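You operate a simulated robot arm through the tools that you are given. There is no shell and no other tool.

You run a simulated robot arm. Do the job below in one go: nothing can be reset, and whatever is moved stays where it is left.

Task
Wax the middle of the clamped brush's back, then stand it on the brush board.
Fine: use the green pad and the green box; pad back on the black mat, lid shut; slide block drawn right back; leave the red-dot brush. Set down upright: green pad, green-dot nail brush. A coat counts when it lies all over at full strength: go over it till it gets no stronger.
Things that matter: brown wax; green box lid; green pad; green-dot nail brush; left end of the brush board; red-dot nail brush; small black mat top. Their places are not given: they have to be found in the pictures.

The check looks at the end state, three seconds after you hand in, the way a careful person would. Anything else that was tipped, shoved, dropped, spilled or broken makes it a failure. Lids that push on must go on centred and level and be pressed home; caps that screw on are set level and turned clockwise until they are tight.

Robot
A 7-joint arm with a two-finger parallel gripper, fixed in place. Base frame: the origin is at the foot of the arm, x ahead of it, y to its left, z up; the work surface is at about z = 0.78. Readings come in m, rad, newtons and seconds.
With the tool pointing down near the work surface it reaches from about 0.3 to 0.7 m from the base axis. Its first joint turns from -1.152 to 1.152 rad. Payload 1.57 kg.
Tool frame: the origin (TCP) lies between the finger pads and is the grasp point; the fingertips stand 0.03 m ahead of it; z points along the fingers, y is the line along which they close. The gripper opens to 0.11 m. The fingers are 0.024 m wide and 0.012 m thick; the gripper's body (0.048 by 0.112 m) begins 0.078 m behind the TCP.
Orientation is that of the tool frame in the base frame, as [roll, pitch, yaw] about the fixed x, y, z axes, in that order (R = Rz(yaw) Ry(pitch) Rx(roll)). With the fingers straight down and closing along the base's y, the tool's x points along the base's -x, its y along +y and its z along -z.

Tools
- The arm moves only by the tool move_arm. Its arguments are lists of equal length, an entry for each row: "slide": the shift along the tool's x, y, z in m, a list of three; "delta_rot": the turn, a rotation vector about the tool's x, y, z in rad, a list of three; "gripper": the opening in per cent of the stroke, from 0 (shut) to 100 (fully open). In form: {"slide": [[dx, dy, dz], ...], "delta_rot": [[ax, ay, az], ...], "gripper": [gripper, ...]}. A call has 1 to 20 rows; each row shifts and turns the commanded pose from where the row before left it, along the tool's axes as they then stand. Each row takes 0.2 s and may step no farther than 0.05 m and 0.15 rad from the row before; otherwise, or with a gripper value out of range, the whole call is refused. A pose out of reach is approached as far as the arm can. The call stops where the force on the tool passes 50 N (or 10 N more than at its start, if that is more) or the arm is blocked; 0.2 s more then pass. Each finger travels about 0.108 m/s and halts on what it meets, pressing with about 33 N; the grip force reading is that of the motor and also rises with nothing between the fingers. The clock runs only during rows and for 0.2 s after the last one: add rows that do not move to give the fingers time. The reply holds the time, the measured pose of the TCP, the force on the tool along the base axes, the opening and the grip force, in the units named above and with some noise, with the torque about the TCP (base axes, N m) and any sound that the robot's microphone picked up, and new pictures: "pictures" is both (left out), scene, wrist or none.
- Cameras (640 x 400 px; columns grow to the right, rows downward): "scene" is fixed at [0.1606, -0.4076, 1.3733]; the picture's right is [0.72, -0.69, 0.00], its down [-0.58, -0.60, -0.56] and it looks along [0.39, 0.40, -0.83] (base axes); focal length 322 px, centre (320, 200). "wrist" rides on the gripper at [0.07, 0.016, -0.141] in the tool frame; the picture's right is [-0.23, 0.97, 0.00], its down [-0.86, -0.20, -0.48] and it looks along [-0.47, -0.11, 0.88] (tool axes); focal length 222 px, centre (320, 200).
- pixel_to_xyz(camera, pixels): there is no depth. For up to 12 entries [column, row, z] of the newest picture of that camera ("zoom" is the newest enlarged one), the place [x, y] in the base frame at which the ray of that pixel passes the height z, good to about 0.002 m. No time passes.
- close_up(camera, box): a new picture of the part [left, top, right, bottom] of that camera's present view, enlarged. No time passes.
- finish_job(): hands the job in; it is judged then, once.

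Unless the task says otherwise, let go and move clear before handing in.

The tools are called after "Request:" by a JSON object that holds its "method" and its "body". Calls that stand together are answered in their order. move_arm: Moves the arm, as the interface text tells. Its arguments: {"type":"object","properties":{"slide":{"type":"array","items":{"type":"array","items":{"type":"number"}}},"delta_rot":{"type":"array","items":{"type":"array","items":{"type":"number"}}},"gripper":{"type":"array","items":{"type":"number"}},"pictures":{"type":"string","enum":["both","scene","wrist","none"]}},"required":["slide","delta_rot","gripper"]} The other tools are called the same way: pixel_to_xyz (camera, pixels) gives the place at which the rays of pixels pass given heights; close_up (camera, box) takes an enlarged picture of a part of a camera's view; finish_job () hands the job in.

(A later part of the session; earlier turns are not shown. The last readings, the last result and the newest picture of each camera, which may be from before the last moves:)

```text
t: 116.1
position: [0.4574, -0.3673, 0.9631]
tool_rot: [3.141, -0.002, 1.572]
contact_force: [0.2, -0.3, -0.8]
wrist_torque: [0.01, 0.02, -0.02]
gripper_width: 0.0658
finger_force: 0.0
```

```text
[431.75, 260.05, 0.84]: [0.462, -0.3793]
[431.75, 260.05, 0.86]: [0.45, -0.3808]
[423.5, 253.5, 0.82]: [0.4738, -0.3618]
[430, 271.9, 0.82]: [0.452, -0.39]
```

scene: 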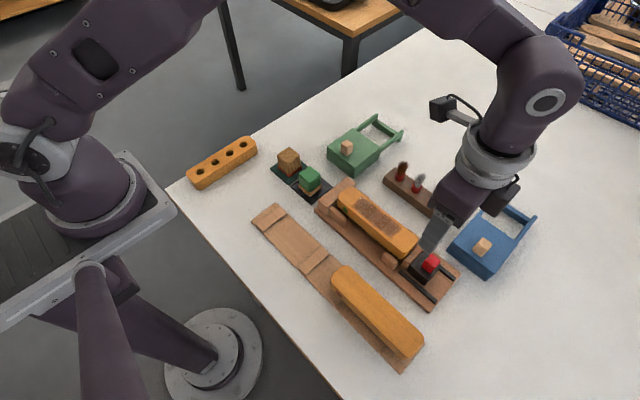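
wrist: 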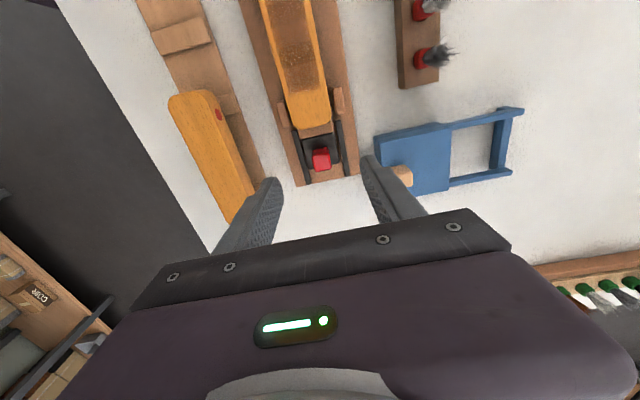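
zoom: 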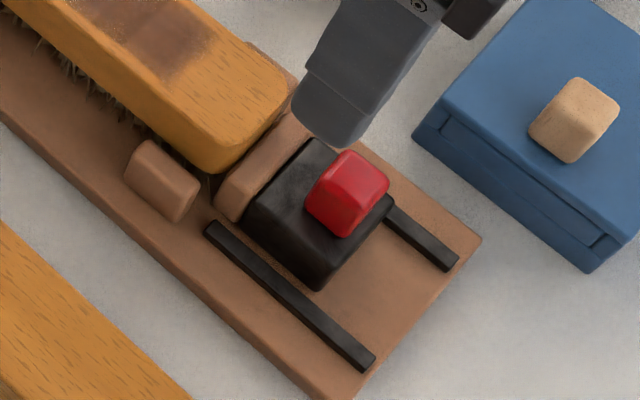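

The red knob is at about (0.455,-0.382), top z≈0.855. I'll lower over it with tips just above the black block.

Request:
{"method": "move_arm", "body": {"slide": [[-0.0133, -0.0015, 0], [0, 0, 0.035], [0, 0, 0.035], [0, 0, 0.025], [0, 0, 0.01], [0, 0, 0]], "delta_rot": [[0, 0, 0], [0, 0, 0], [0, 0, 0], [0, 0, 0], [0, 0, 0], [0, 0, 0]], "gripper": [60, 60, 60, 60, 60, 60], "pictures": "both"}}

Request:
{"method": "close_up", "body": {"camera": "wrist", "box": [200, 80, 440, 230]}}

Request:
{"method": "close_up", "body": {"camera": "scene", "box": [380, 210, 470, 300]}}

```text
t: 117.5
position: [0.4557, -0.3832, 0.8601]
tool_rot: [3.142, -0.002, 1.572]
contact_force: [0.9, 0.0, 1.1]
wrist_torque: [0.0, 0.02, 0.04]
gripper_width: 0.066
finger_force: 0.1
```

scene: 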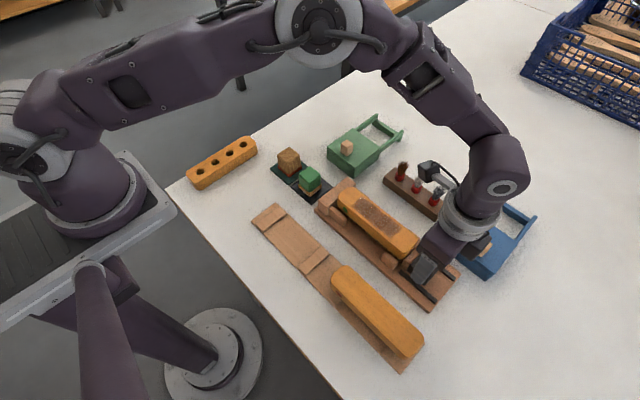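
wrist: 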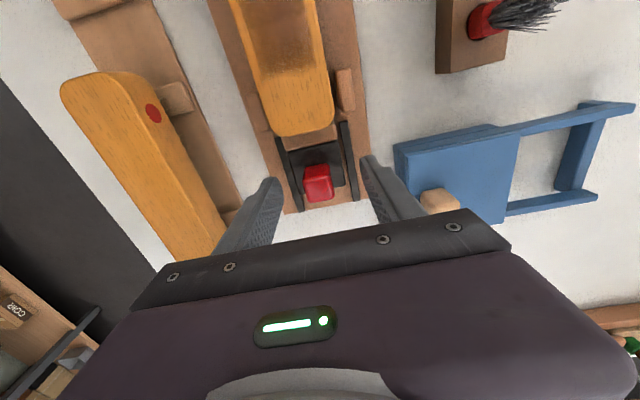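

```text
2.67 times, centred on (320, 155) of wrist
```

zoom: 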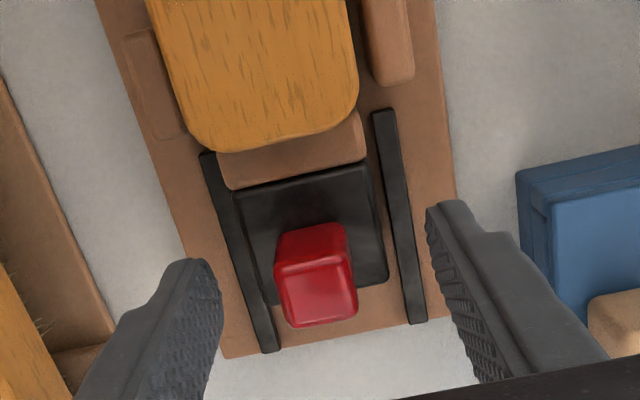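

```text
4.44 times, centred on (425, 255) of scene
```

zoom: 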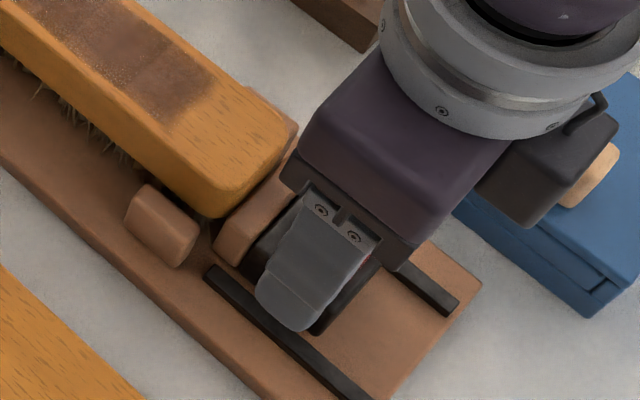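

The knob sits centred between the fingers. Lowering 2 mm and closing.

Request:
{"method": "move_arm", "body": {"slide": [[0, 0, 0.002], [0, 0, 0], [0, 0, 0], [0, 0, 0], [0, 0, 0]], "delta_rot": [[0, 0, 0], [0, 0, 0], [0, 0, 0], [0, 0, 0], [0, 0, 0]], "gripper": [45, 30, 15, 10, 10], "pictures": "wrist"}}

Request:
{"method": "close_up", "body": {"camera": "wrist", "box": [200, 80, 440, 230]}}

```text
t: 118.7
position: [0.4545, -0.384, 0.8569]
tool_rot: [-3.14, -0.002, 1.572]
contact_force: [-8.4, 0.2, 0.7]
wrist_torque: [0.1, 0.05, -0.12]
gripper_width: 0.0218
finger_force: 34.6
```

wrist: 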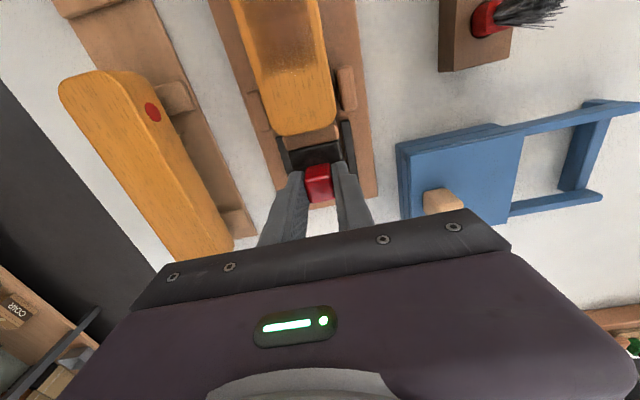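

```text
2.67 times, centred on (320, 155) of wrist
```

zoom: 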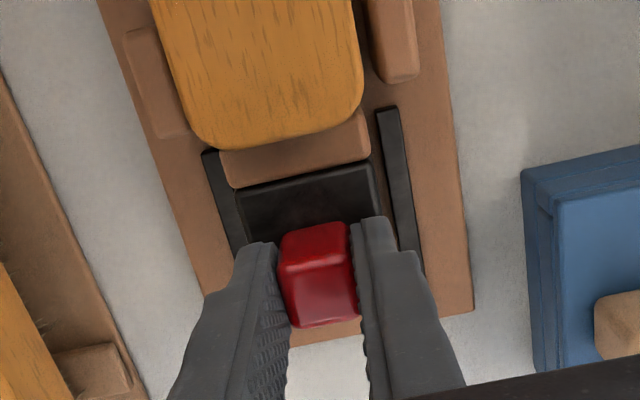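

Gripped (0.0218 m). Now I'll draw the block back along -y in steps, watching the force.

Request:
{"method": "move_arm", "body": {"slide": [[-0.003, -0.0005, 0], [-0.004, 0, 0], [-0.004, 0, 0], [-0.004, 0, 0], [0, 0, 0]], "delta_rot": [[0, 0, 0], [0, 0, 0], [0, 0, 0], [0, 0, 0], [0, 0, 0]], "gripper": [10, 10, 10, 10, 10], "pictures": "both"}}

Request:
{"method": "close_up", "body": {"camera": "wrist", "box": [200, 60, 440, 230]}}

Request:
{"method": "close_up", "body": {"camera": "scene", "box": [380, 210, 470, 310]}}

```text
t: 119.9
position: [0.4535, -0.3983, 0.8579]
tool_rot: [3.139, -0.001, 1.573]
contact_force: [-4.1, 1.3, 9.0]
wrist_torque: [1.08, 0.21, -0.14]
gripper_width: 0.0216
finger_force: 35.2
```

scene: 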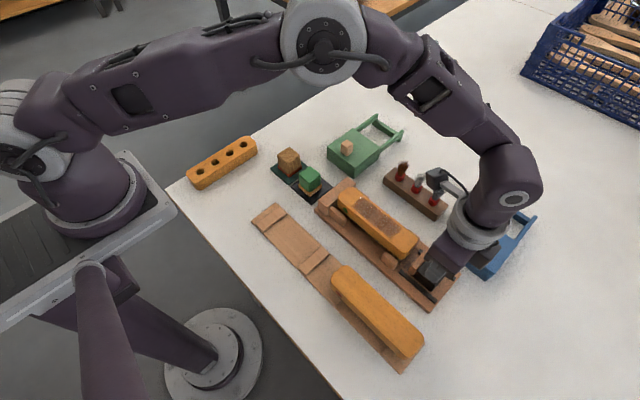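
wrist: 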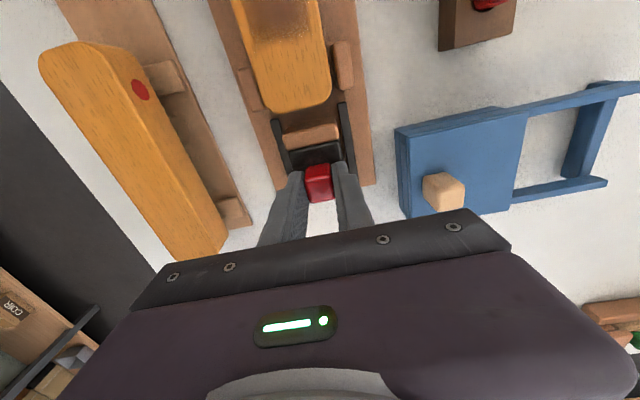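

```text
2.35 times, centred on (320, 145) of wrist
```

zoom: 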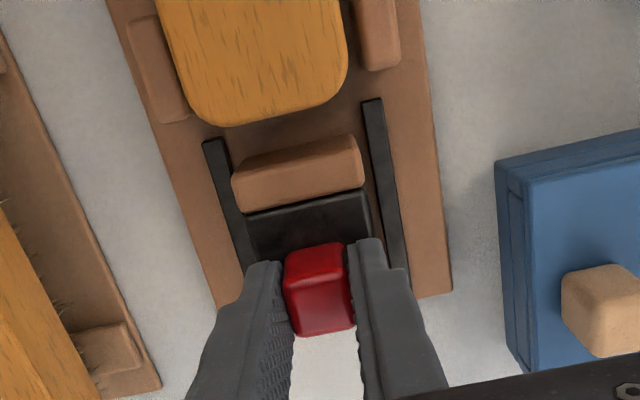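

```text
4.00 times, centred on (425, 260) of scene
```

zoom: 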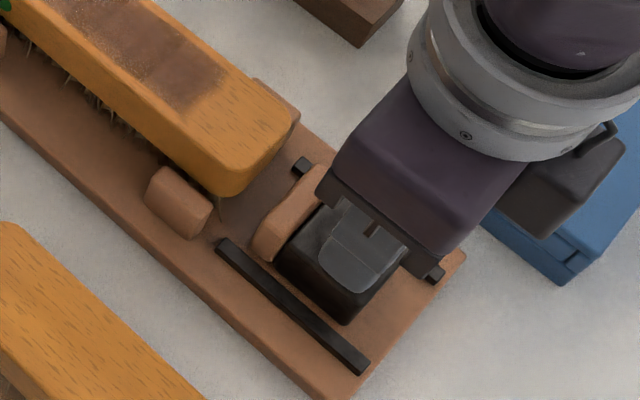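

The jaw has opened ~15 mm and the brush stayed put. Continuing back until the stop.

Request:
{"method": "move_arm", "body": {"slide": [[-0.004, 0, -0.0003], [-0.004, 0, 0], [-0.003, 0, 0], [0, 0, 0]], "delta_rot": [[0, 0, 0], [0, 0, 0], [0, 0, 0], [0, 0, 0]], "gripper": [10, 10, 10, 10], "pictures": "none"}}

Request:
{"method": "close_up", "body": {"camera": "scene", "box": [380, 210, 470, 310]}}

```text
t: 120.9
position: [0.4544, -0.4088, 0.8584]
tool_rot: [3.141, 0.0, 1.572]
contact_force: [0.6, 0.6, 5.5]
wrist_torque: [0.81, 0.16, -0.09]
gripper_width: 0.0216
finger_force: 34.6
```

```text
4.00 times, centred on (425, 260) of scene
```

zoom: 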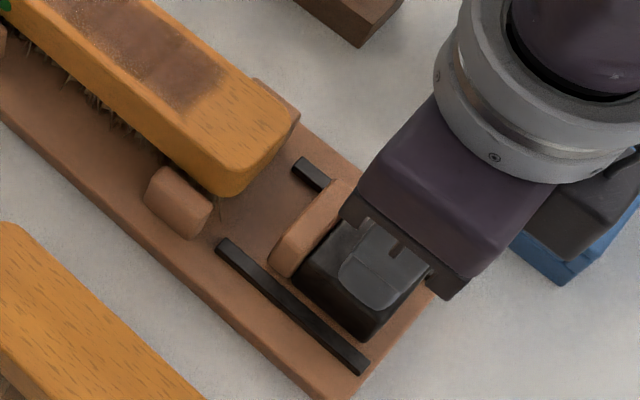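

Still moving freely. Continuing.

Request:
{"method": "move_arm", "body": {"slide": [[-0.003, 0, 0], [-0.003, 0, 0], [-0.002, 0, 0], [0, 0, 0]], "delta_rot": [[0, 0, 0], [0, 0, 0], [0, 0, 0], [0, 0, 0]], "gripper": [10, 10, 10, 10], "pictures": "none"}}

Request:
{"method": "close_up", "body": {"camera": "scene", "box": [380, 210, 470, 310]}}

```text
t: 121.9
position: [0.4543, -0.4161, 0.856]
tool_rot: [-3.141, -0.004, 1.571]
contact_force: [-5.0, 22.9, 9.6]
wrist_torque: [0.51, -0.02, -0.15]
gripper_width: 0.022
finger_force: 34.3
```

```text
4.00 times, centred on (425, 260) of scene
```

zoom: 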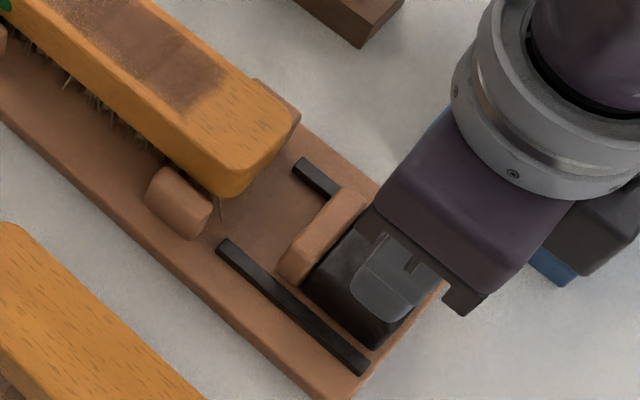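

The y force jumped to 23 N at y≈-0.416, so the end stop is reached. A tiny extra push to confirm, then back off and release.

Request:
{"method": "move_arm", "body": {"slide": [[-0.0008, 0, 0], [0, 0, 0]], "delta_rot": [[0, 0, 0], [0, 0, 0]], "gripper": [10, 10], "pictures": "none"}}

Request:
{"method": "move_arm", "body": {"slide": [[0.0014, 0, 0], [0, 0, 0], [0, 0, 0], [0, 0, 0], [0, 0, 0]], "delta_rot": [[0, 0, 0], [0, 0, 0], [0, 0, 0], [0, 0, 0], [0, 0, 0]], "gripper": [10, 25, 40, 50, 50], "pictures": "both"}}

Request:
{"method": "close_up", "body": {"camera": "wrist", "box": [200, 60, 440, 230]}}

```text
t: 122.5
position: [0.4551, -0.4179, 0.8562]
tool_rot: [-3.139, -0.006, 1.572]
contact_force: [-1.0, 25.5, -5.4]
wrist_torque: [0.49, -0.02, -0.13]
gripper_width: 0.0219
finger_force: 34.7
```

```text
t: 123.7
position: [0.4551, -0.4171, 0.8567]
tool_rot: [-3.141, -0.001, 1.572]
contact_force: [0.1, -0.1, -0.5]
wrist_torque: [0.02, 0.02, 0.03]
gripper_width: 0.0551
finger_force: 0.0
```

scene: 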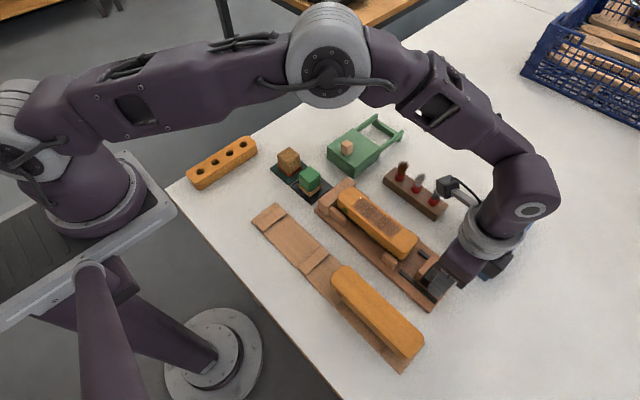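
wrist: 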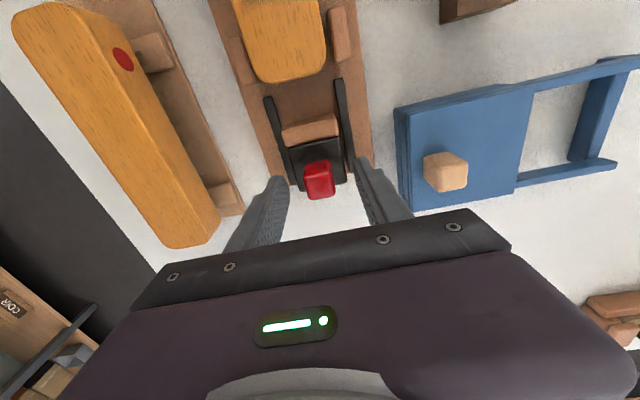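

```text
2.35 times, centred on (320, 145) of wrist
```

zoom: 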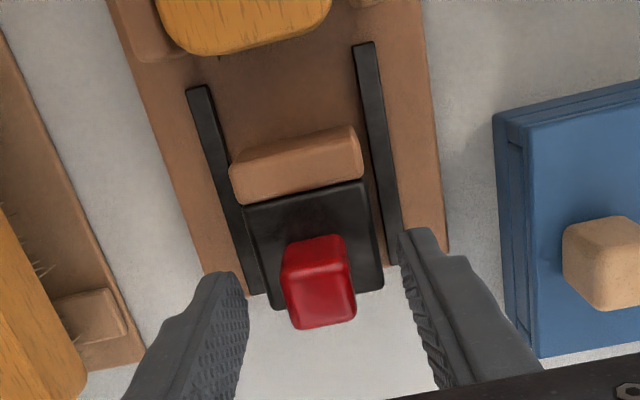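

The slide block is at the back end of its rails. I'll rise and move over between the brush and the brush board to measure the empty left place.

Request:
{"method": "move_arm", "body": {"slide": [[0, 0, -0.04], [0, 0, -0.04], [0, 0, -0.04], [0.025, -0.02, -0.02], [0.03, -0.03, 0], [0.03, -0.03, 0], [0.03, -0.03, 0], [0.03, 0, 0], [0.03, 0, 0], [0, 0, 0]], "delta_rot": [[0, 0, 0], [0, 0, 0], [0, 0, 0], [0, 0, 0], [0, 0, 0], [0, 0, 0], [0, 0, 0], [0, 0, 0], [0, 0, 0], [0, 0, 0]], "gripper": [50, 70, 70, 70, 70, 70, 70, 70, 70, 70], "pictures": "both"}}

Request:
{"method": "close_up", "body": {"camera": "wrist", "box": [180, 0, 440, 230]}}

Request:
{"method": "close_up", "body": {"camera": "scene", "box": [240, 190, 360, 290]}}

```text
t: 125.9
position: [0.3465, -0.2408, 0.9976]
tool_rot: [3.141, 0.0, 1.571]
contact_force: [-0.3, 0.4, -0.7]
wrist_torque: [-0.03, 0.03, 0.02]
gripper_width: 0.0768
finger_force: 0.0
```

scene: 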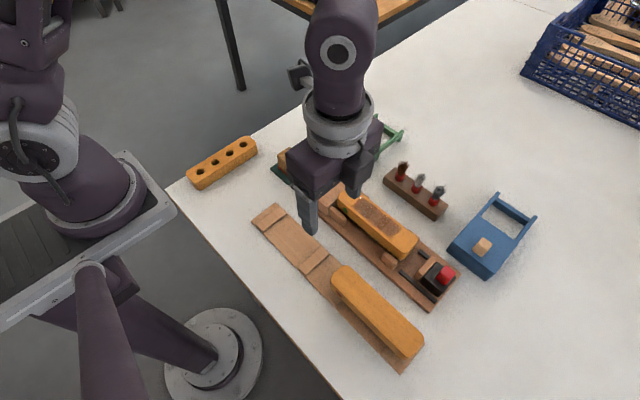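
wrist: 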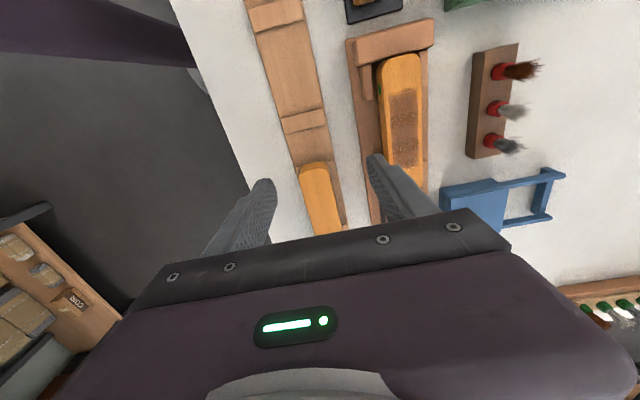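

```text
1.74 times, centred on (310, 115) of wrist
```

zoom: 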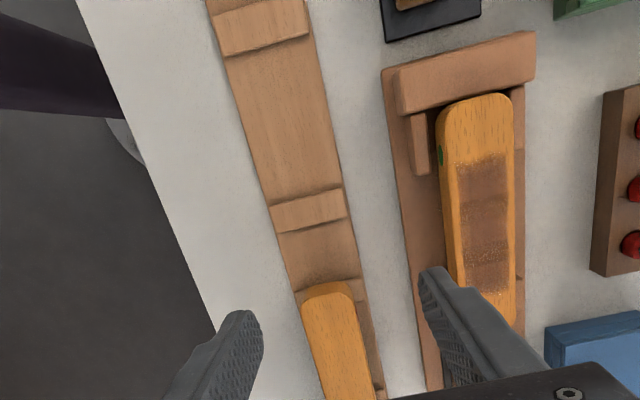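

```text
4.00 times, centred on (300, 240) of scene
```

zoom: 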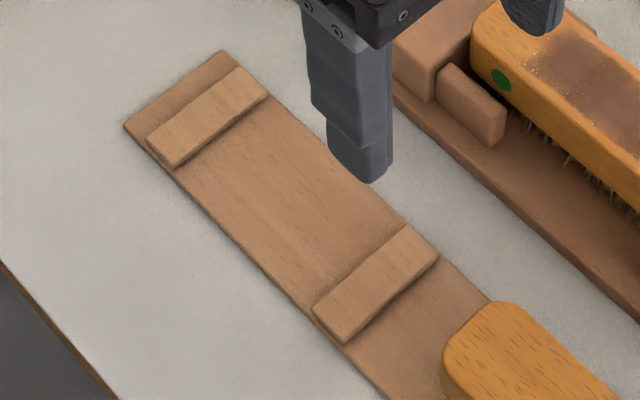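

I'll measure the crossbars, the board and the red-dot brush (as a template for how a brush sits).

Request:
{"method": "pixel_to_xyz", "body": {"camera": "zoom", "pixels": [[172, 167, 0.787], [268, 97, 0.795], [147, 142, 0.787], [240, 68, 0.795], [315, 310, 0.795], [405, 225, 0.795], [345, 342, 0.787], [437, 257, 0.787], [124, 127, 0.785], [222, 50, 0.785], [165, 170, 0.785], [490, 302, 0.785]]}}

Request:
{"method": "close_up", "body": {"camera": "scene", "box": [310, 255, 440, 375]}}

Request:
{"method": "close_up", "body": {"camera": "wrist", "box": [230, 0, 350, 100]}}

Request:
{"method": "close_up", "body": {"camera": "wrist", "box": [270, 100, 370, 240]}}

```text
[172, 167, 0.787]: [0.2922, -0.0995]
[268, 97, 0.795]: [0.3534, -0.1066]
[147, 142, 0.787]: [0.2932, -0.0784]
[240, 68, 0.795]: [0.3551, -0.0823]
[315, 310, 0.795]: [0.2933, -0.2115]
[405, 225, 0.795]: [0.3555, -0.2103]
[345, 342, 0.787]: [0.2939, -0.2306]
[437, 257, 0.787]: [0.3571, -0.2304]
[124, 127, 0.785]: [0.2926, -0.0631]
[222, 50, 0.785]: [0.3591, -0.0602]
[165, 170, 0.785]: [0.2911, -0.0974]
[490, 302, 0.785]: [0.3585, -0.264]
```

```text
3.33 times, centred on (375, 315) of scene
```

zoom: 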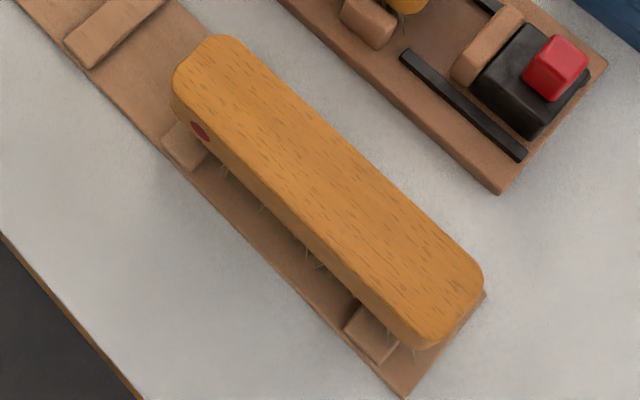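

```text
4.00 times, centred on (290, 50) of wrist
```

zoom: 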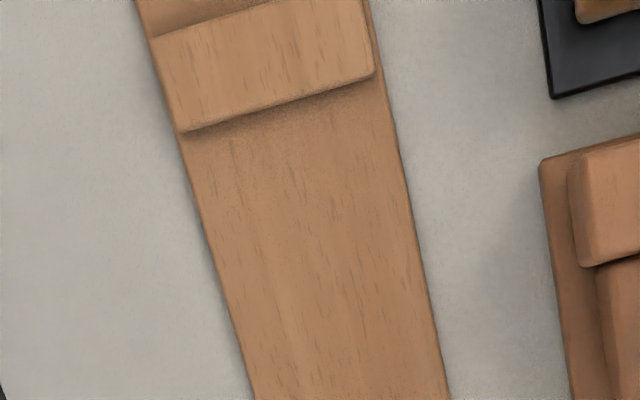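

```text
2.86 times, centred on (320, 170) of wrist
```

zoom: 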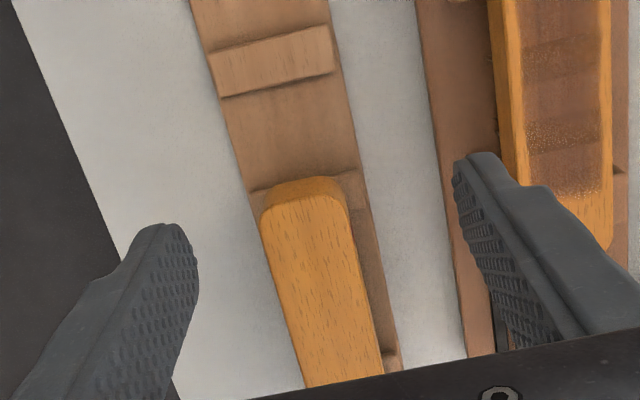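

Request:
{"method": "pixel_to_xyz", "body": {"camera": "wrist", "pixels": [[314.75, 171, 0.84], [314.75, 171, 0.86], [307.7, 205, 0.85], [336.8, 201.5, 0.85], [254, 34, 0.785], [335.6, 16, 0.785], [335.5, 82, 0.792], [381, 82, 0.842]]}}

Request:
{"method": "pixel_to_xyz", "body": {"camera": "scene", "pixels": [[337.5, 271.5, 0.84], [337.5, 271.5, 0.86], [331.5, 280.5, 0.85], [345.6, 266, 0.85], [410.4, 358.5, 0.85], [423.9, 339, 0.85], [327.9, 300, 0.785], [334.5, 291, 0.795], [382.5, 354, 0.785], [393, 363.6, 0.785]]}}

```text
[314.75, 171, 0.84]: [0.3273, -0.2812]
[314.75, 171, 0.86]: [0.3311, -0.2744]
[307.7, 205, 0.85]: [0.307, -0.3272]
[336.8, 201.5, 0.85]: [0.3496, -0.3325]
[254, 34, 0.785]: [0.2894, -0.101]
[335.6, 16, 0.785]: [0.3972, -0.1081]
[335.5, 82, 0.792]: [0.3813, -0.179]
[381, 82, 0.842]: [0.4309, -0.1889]
```

```text
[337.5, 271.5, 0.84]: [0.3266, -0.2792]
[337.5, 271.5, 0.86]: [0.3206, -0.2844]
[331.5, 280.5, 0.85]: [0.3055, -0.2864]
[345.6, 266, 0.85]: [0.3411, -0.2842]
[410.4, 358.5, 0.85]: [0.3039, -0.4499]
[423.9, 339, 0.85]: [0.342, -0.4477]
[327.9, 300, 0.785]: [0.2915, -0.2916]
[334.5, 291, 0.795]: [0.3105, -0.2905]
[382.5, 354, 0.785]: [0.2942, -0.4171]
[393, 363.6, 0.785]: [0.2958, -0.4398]
```

The red-dot brush sits at x≈0.327 centred between its bars with top z≈0.842; the empty place is centred at about (0.326,-0.156). Now I'll move over the waxed brush to grip it across its width at its middle.

Request:
{"method": "move_arm", "body": {"slide": [[-0.004, 0.037, 0], [-0.004, 0.037, 0], [-0.004, 0.0372, 0], [0, 0, 0.04], [0, 0, 0.03], [0, 0, 0]], "delta_rot": [[0, 0, 0], [0, 0, 0], [0, 0, 0], [0, 0, 0], [0, 0, 0], [0, 0, 0]], "gripper": [70, 70, 70, 70, 70, 70], "pictures": "both"}}

Request:
{"method": "close_up", "body": {"camera": "wrist", "box": [200, 20, 440, 230]}}

Request:
{"method": "close_up", "body": {"camera": "scene", "box": [320, 160, 440, 270]}}

```text
t: 127.3
position: [0.4561, -0.2535, 0.9296]
tool_rot: [-3.141, -0.002, 1.571]
contact_force: [0.1, 0.0, -1.5]
wrist_torque: [0.01, 0.0, 0.0]
gripper_width: 0.0771
finger_force: 0.1
```

scene: 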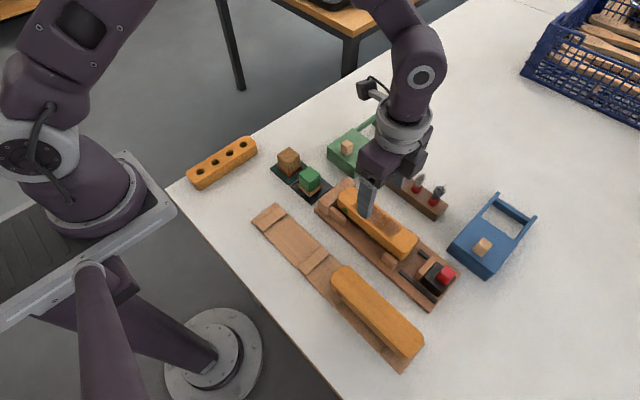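
wrist: 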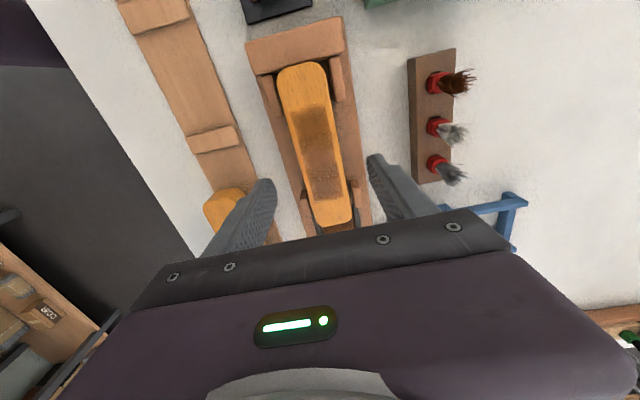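

```text
1.90 times, centred on (320, 125) of wrist
```

zoom: 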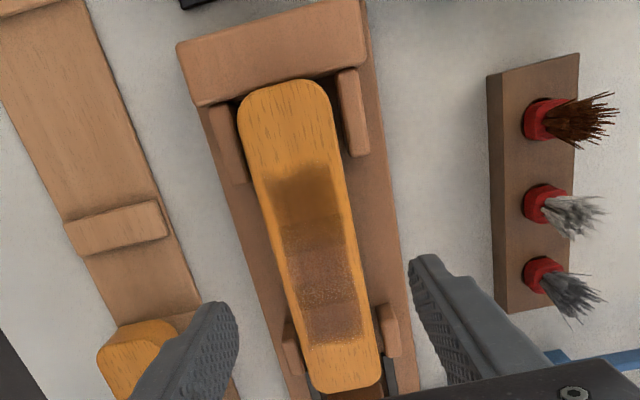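

```text
3.64 times, centred on (380, 215) of scene
```

zoom: 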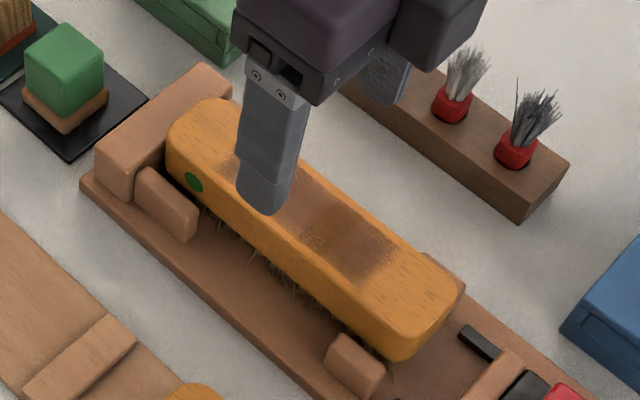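

Before gripping, I'll take a closer look at the coat in this near-vertical view to double-check its evenness.

Request:
{"method": "close_up", "body": {"camera": "wrist", "box": [270, 50, 370, 230]}}

Request:
{"method": "close_up", "body": {"camera": "wrist", "box": [280, 90, 360, 150]}}

Request:
{"method": "pixel_to_xyz", "body": {"camera": "wrist", "pixels": [[312, 106.6, 0.842], [335.8, 204, 0.842], [303, 62, 0.842], [338.4, 226, 0.842], [291, 140, 0.842], [341.5, 140, 0.842], [298, 107, 0.842], [330, 105, 0.842]]}}

```text
2.22 times, centred on (320, 140) of wrist
```

zoom: 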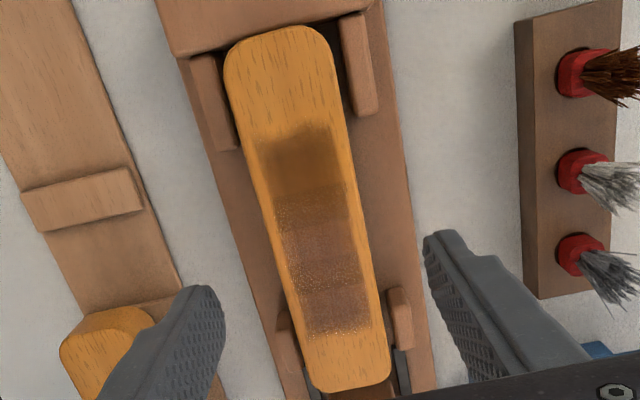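

```text
6.67 times, centred on (320, 120) of wrist
```

zoom: 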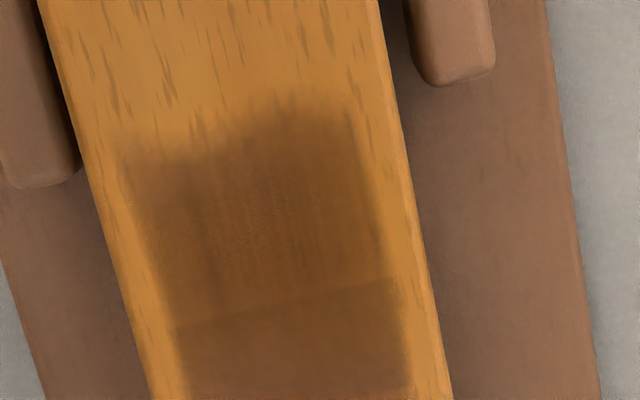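

```text
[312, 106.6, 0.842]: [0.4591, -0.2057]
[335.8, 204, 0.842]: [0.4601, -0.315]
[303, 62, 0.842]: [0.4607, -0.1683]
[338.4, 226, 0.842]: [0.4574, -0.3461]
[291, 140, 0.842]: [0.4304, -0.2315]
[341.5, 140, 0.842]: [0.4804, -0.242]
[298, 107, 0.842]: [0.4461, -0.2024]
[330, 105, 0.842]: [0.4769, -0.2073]
```

The darker/lighter look is only reflection; the three patches read evenly. I'll lower around the brush's sides at its middle with tips at z≈0.815, then close.

Request:
{"method": "move_arm", "body": {"slide": [[0, 0.0012, 0.03], [0, 0, 0.03], [0, 0, 0.0165], [0, 0, 0.008], [0, 0, 0]], "delta_rot": [[0, 0, 0], [0, 0, 0], [0, 0, 0], [0, 0, 0], [0, 0, 0]], "gripper": [70, 70, 70, 70, 70], "pictures": "both"}}

Request:
{"method": "close_up", "body": {"camera": "scene", "box": [320, 160, 440, 270]}}

Request:
{"method": "close_up", "body": {"camera": "wrist", "box": [200, 20, 440, 230]}}

```text
t: 128.5
position: [0.4569, -0.2553, 0.8436]
tool_rot: [-3.141, 0.0, 1.572]
contact_force: [-1.0, -0.4, 0.1]
wrist_torque: [0.02, 0.04, 0.01]
gripper_width: 0.0767
finger_force: 0.0
```

scene: 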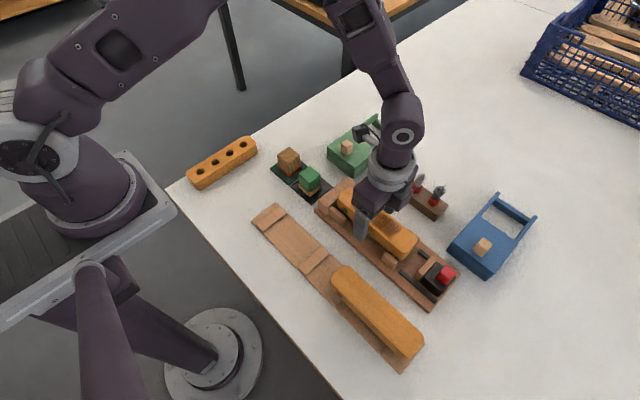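
wrist: 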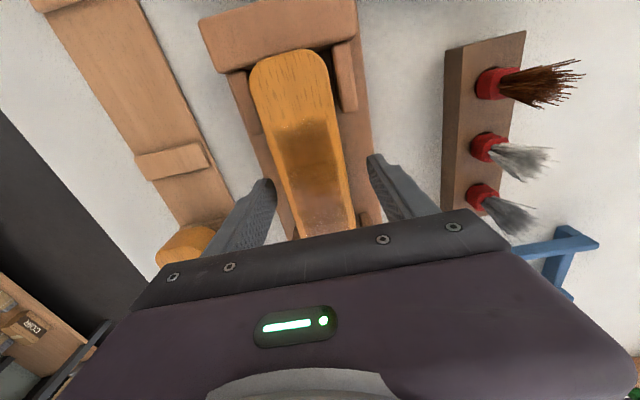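

```text
3.64 times, centred on (380, 215) of scene
```

zoom: 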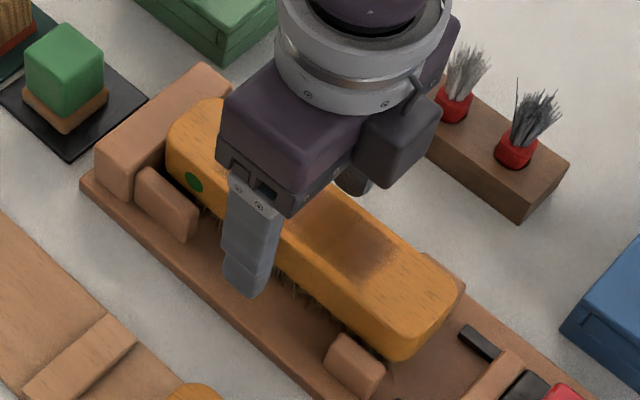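

```text
1.90 times, centred on (320, 125) of wrist
```

zoom: 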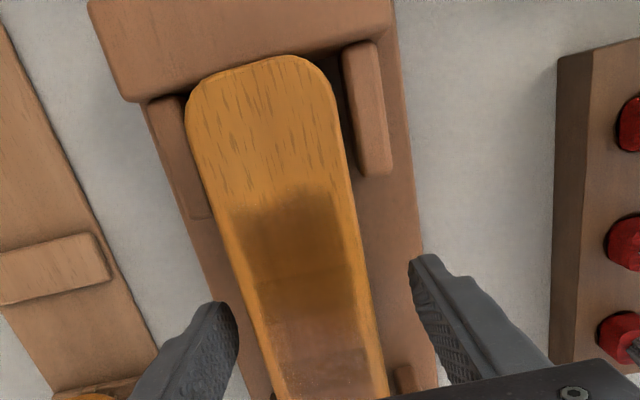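

The fingers are on both sides of the brush at its middle. Closing.

Request:
{"method": "move_arm", "body": {"slide": [[0, 0, 0], [0, 0, 0], [0, 0, 0], [0, 0, 0], [0, 0, 0]], "delta_rot": [[0, 0, 0], [0, 0, 0], [0, 0, 0], [0, 0, 0], [0, 0, 0]], "gripper": [55, 45, 35, 30, 30], "pictures": "both"}}

Request:
{"method": "close_up", "body": {"camera": "scene", "box": [320, 160, 440, 270]}}

```text
t: 129.7
position: [0.4574, -0.2557, 0.8438]
tool_rot: [3.141, 0.0, 1.572]
contact_force: [-1.3, 0.0, 1.2]
wrist_torque: [0.07, 0.08, 0.02]
gripper_width: 0.0454
finger_force: 32.7
```

scene: 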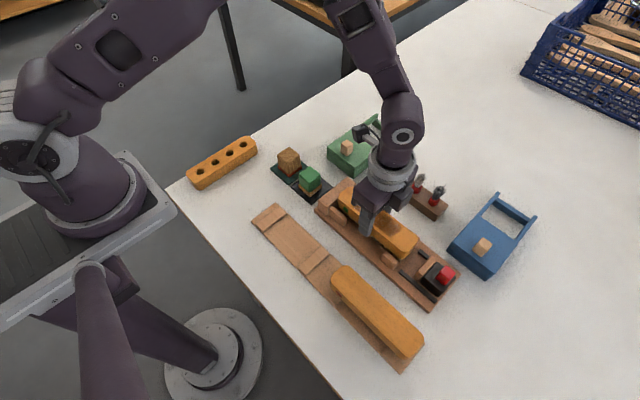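
wrist: 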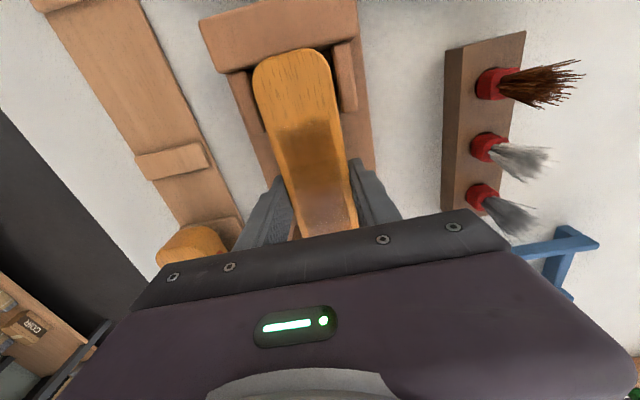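

```text
3.64 times, centred on (380, 215) of scene
```

zoom: 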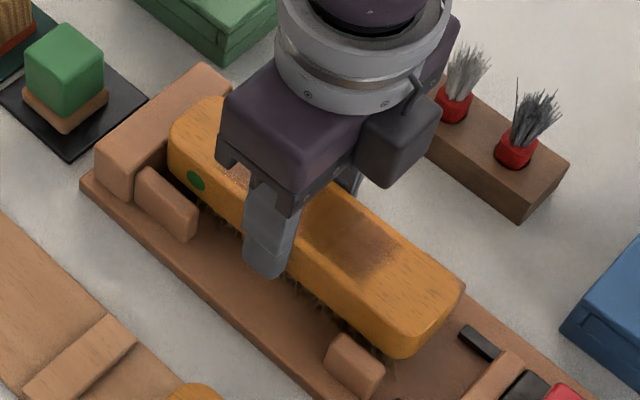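

Brush gripped (0.0454 m, negligible side force). Lifting straight up slowly.

Request:
{"method": "move_arm", "body": {"slide": [[0, 0, -0.004], [0, 0, -0.01], [0, 0, -0.016], [0, 0, -0.03], [0, 0, -0.03], [0, 0, 0]], "delta_rot": [[0, 0, 0], [0, 0, 0], [0, 0, 0], [0, 0, 0], [0, 0, 0], [0, 0, 0]], "gripper": [30, 30, 30, 30, 30, 30], "pictures": "both"}}

Request:
{"method": "close_up", "body": {"camera": "scene", "box": [300, 130, 460, 300]}}

```text
t: 131.1
position: [0.4562, -0.2541, 0.9342]
tool_rot: [3.141, -0.003, 1.574]
contact_force: [0.3, 1.0, -2.1]
wrist_torque: [0.02, 0.0, 0.02]
gripper_width: 0.0453
finger_force: 32.7
```

scene: 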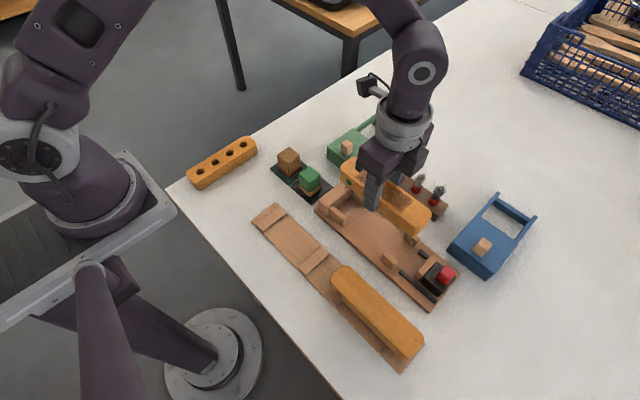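
wrist: 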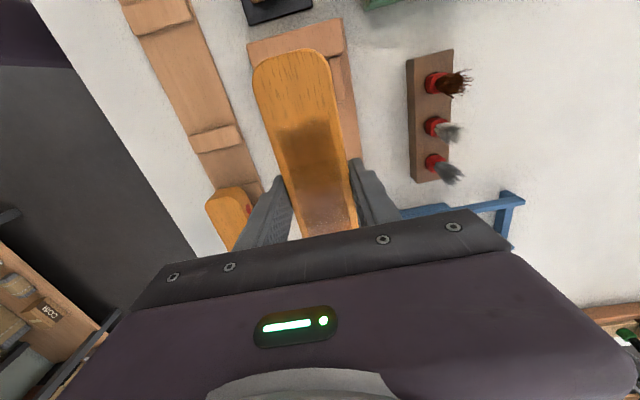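

```text
2.35 times, centred on (380, 215) of scene
```

zoom: 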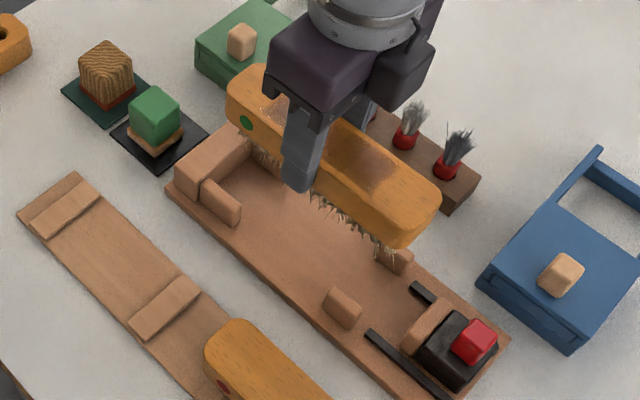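

The brush is up and level, its bristles visible below. I'll look closely at how the red-dot brush sits on its bars to copy that.

Request:
{"method": "close_up", "body": {"camera": "scene", "box": [320, 265, 375, 315]}}

Request:
{"method": "close_up", "body": {"camera": "scene", "box": [365, 320, 430, 375]}}

Request:
{"method": "close_up", "body": {"camera": "scene", "box": [330, 150, 450, 260]}}

```text
8.00 times, centred on (348, 290) of scene
```

zoom: 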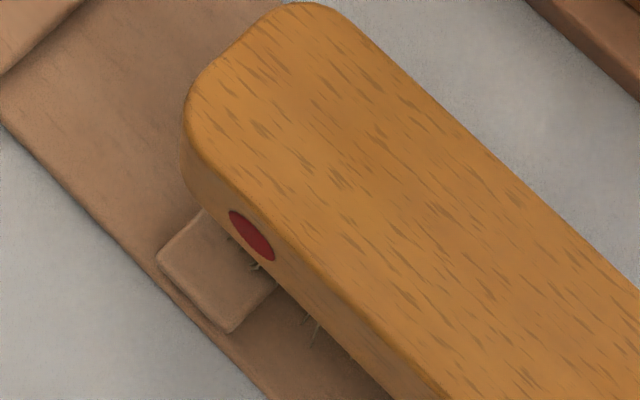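

```text
7.27 times, centred on (398, 348) of scene
```

zoom: 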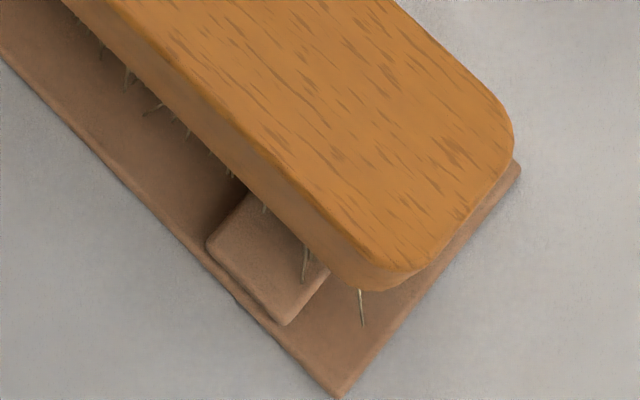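

```text
3.64 times, centred on (390, 205) of scene
```

zoom: 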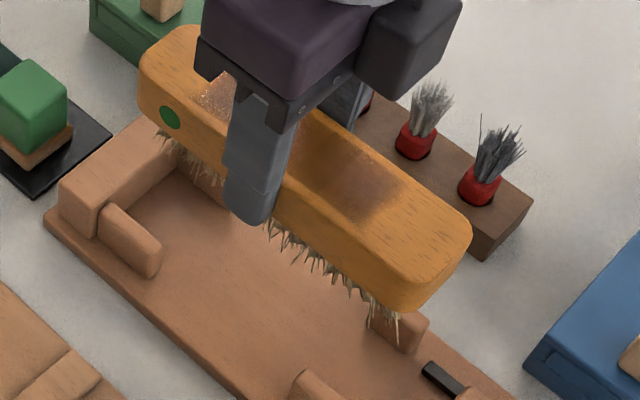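

The brush stands on the bars with its bristles. I'll check the held brush's centre relative to the gripper.

Request:
{"method": "pixel_to_xyz", "body": {"camera": "zoom", "pixels": [[296, 159, 0.932], [140, 75, 0.932], [185, 25, 0.932], [390, 300, 0.932], [470, 235, 0.932], [148, 40, 0.932], [440, 280, 0.932]]}}

Request:
{"method": "close_up", "body": {"camera": "wrist", "box": [90, 0, 290, 180]}}

Request:
{"method": "pixel_to_xyz", "body": {"camera": "wrist", "pixels": [[293, 49, 0.932], [254, 72, 0.932], [330, 66, 0.932]]}}

```text
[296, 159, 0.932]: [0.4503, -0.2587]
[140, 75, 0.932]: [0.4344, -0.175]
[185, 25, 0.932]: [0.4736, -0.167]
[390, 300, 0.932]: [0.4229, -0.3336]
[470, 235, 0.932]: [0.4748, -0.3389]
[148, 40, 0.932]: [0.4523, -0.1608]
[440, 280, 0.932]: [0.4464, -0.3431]
```

```text
2.22 times, centred on (190, 90) of wrist
```

zoom: 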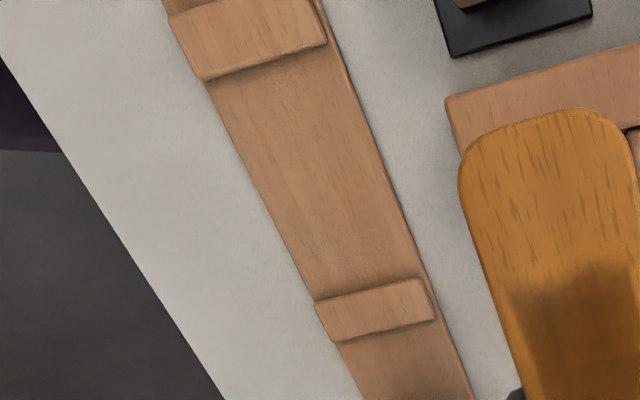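

```text
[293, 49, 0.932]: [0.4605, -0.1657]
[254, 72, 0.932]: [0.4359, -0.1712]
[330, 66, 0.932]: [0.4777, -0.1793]
```

Request:
{"method": "pixel_to_xyz", "body": {"camera": "wrist", "pixels": [[138.25, 36, 0.795], [193.2, 19.3, 0.795], [121.6, 6.7, 0.795], [187.75, 135.9, 0.795], [236.4, 125.1, 0.795], [195.9, 153.9, 0.795], [241.8, 143.1, 0.795], [190, 0, 0.786], [258.4, 180, 0.786]]}}

```text
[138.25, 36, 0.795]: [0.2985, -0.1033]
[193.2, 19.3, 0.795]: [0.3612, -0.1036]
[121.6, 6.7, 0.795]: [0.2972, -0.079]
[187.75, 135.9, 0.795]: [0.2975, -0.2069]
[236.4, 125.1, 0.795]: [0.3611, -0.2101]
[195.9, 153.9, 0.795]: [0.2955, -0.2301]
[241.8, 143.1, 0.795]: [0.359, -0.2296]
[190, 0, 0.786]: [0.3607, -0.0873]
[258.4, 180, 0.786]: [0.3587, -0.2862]
```

The held brush is centred on the gripper, and the left place is centred at (0.3265,-0.155). Moving there at height.

Request:
{"method": "move_arm", "body": {"slide": [[0.025, -0.0325, 0], [0.025, -0.0325, 0], [0.025, -0.0325, 0], [0.0248, -0.0325, 0], [0, 0, 0], [0, 0, 0]], "delta_rot": [[0, 0, 0], [0, 0, 0], [0, 0, 0], [0, 0, 0], [0, 0, 0], [0, 0, 0]], "gripper": [30, 30, 30, 30, 30, 30], "pictures": "both"}}

Request:
{"method": "close_up", "body": {"camera": "scene", "box": [220, 150, 380, 290]}}

Request:
{"method": "close_up", "body": {"camera": "wrist", "box": [220, 0, 420, 240]}}

```text
t: 132.5
position: [0.3279, -0.1542, 0.9357]
tool_rot: [-3.142, -0.001, 1.572]
contact_force: [0.1, 0.1, -2.1]
wrist_torque: [0.02, -0.01, -0.01]
gripper_width: 0.0455
finger_force: 32.7
```

scene: 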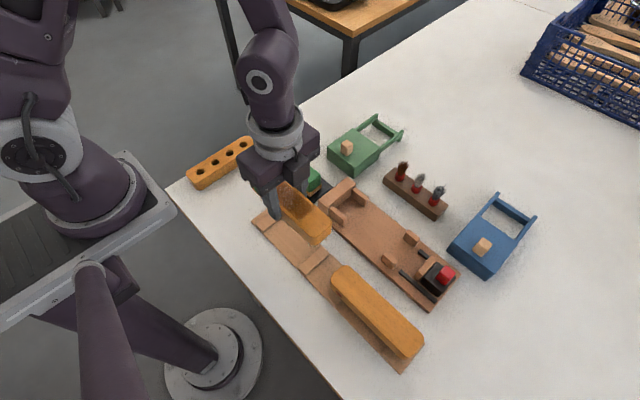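
wrist: 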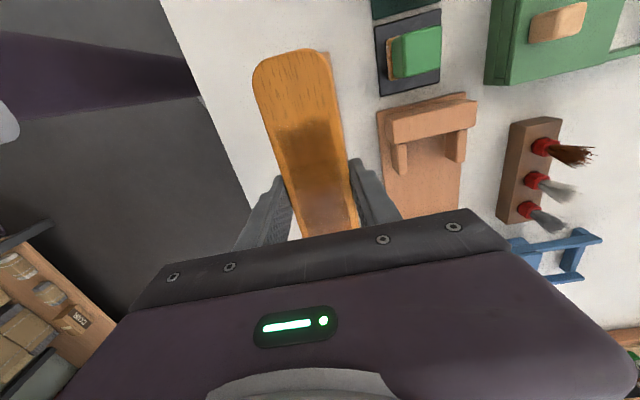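

```text
2.86 times, centred on (300, 220) of scene
```

zoom: 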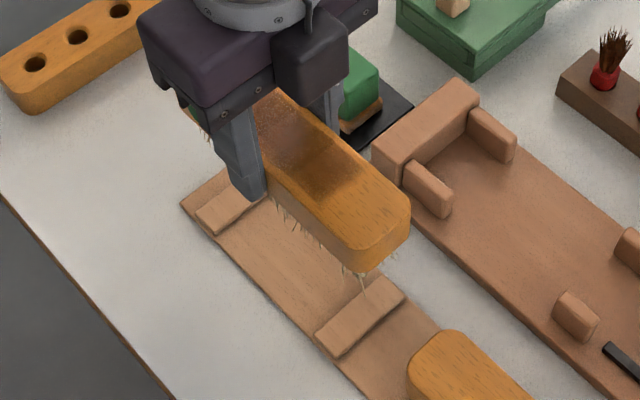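

```text
1.67 times, centred on (320, 120) of wrist
```

zoom: 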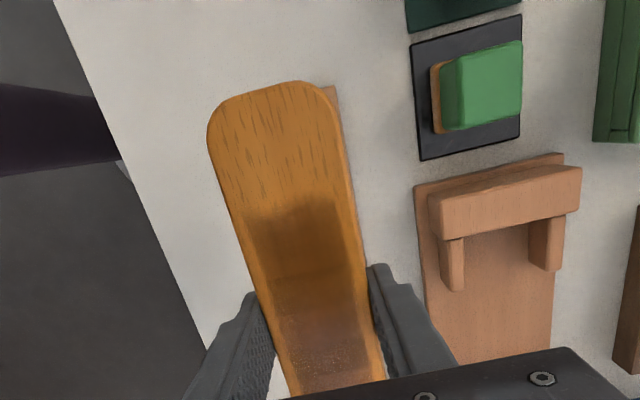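

Aligned above the left place. Lowering to about 2 cm above, then checking.

Request:
{"method": "move_arm", "body": {"slide": [[0, 0, 0.03], [0, 0, 0.025], [0, 0, 0.015], [0, 0, 0]], "delta_rot": [[0, 0, 0], [0, 0, 0], [0, 0, 0], [0, 0, 0]], "gripper": [30, 30, 30, 30], "pictures": "both"}}

Request:
{"method": "close_up", "body": {"camera": "scene", "box": [230, 170, 370, 290]}}

Request:
{"method": "close_up", "body": {"camera": "wrist", "box": [220, 0, 420, 240]}}

```text
t: 133.5
position: [0.3266, -0.155, 0.8646]
tool_rot: [3.141, -0.001, 1.572]
contact_force: [-0.2, 0.0, -2.2]
wrist_torque: [0.01, -0.03, 0.01]
gripper_width: 0.0457
finger_force: 33.0
```

scene: 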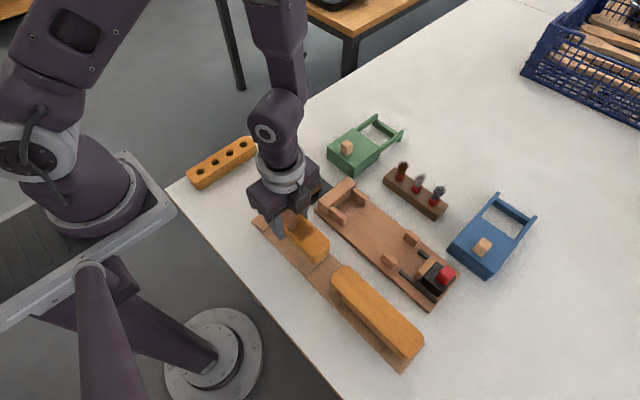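
wrist: 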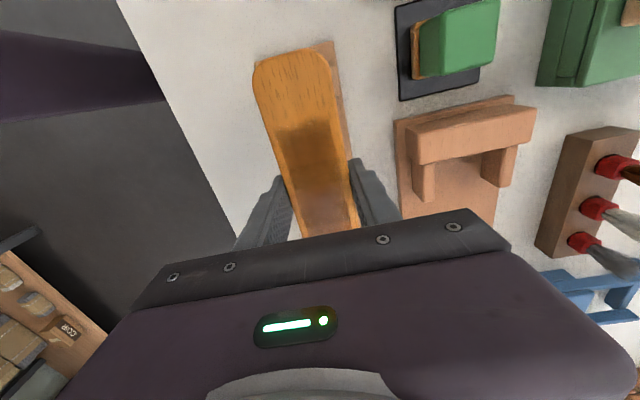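

```text
3.33 times, centred on (300, 230) of scene
```

zoom: 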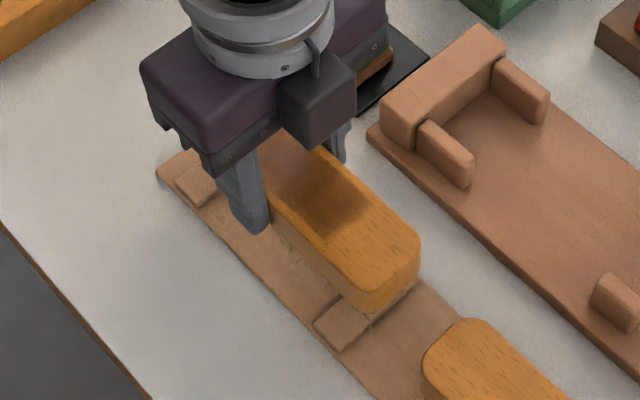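

```text
1.67 times, centred on (320, 120) of wrist
```

zoom: 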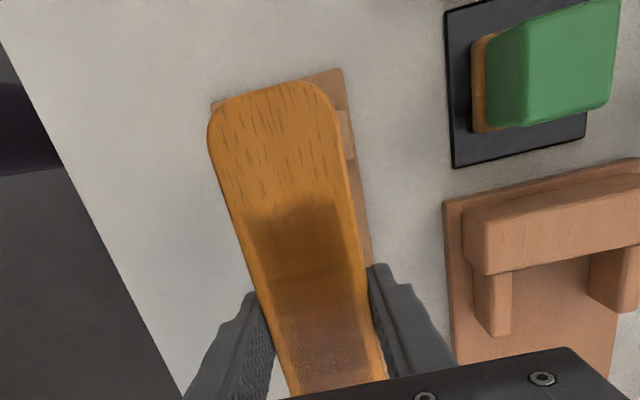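

Still aligned and ~1.5 cm up. Lowering further in small steps.

Request:
{"method": "move_arm", "body": {"slide": [[0, 0, 0.005], [0, 0, 0.003], [0, 0, 0.002], [0, 0, 0]], "delta_rot": [[0, 0, 0], [0, 0, 0], [0, 0, 0], [0, 0, 0]], "gripper": [30, 30, 30, 30], "pictures": "none"}}

Request:
{"method": "close_up", "body": {"camera": "scene", "box": [230, 170, 370, 290]}}

```text
t: 134.5
position: [0.327, -0.1539, 0.8526]
tool_rot: [-3.141, -0.001, 1.572]
contact_force: [0.9, -0.3, -2.2]
wrist_torque: [0.02, -0.01, 0.01]
gripper_width: 0.0453
finger_force: 32.8
```

```text
3.33 times, centred on (300, 230) of scene
```

zoom: 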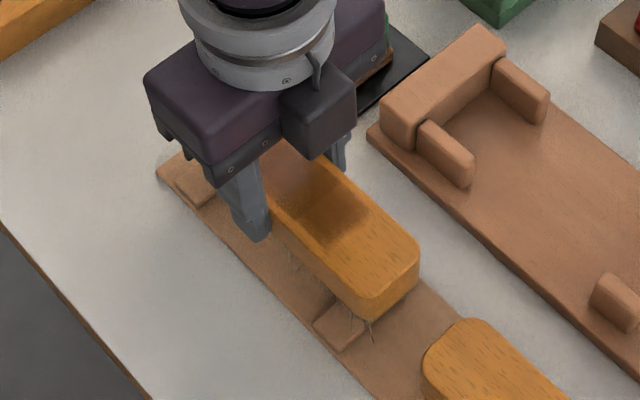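

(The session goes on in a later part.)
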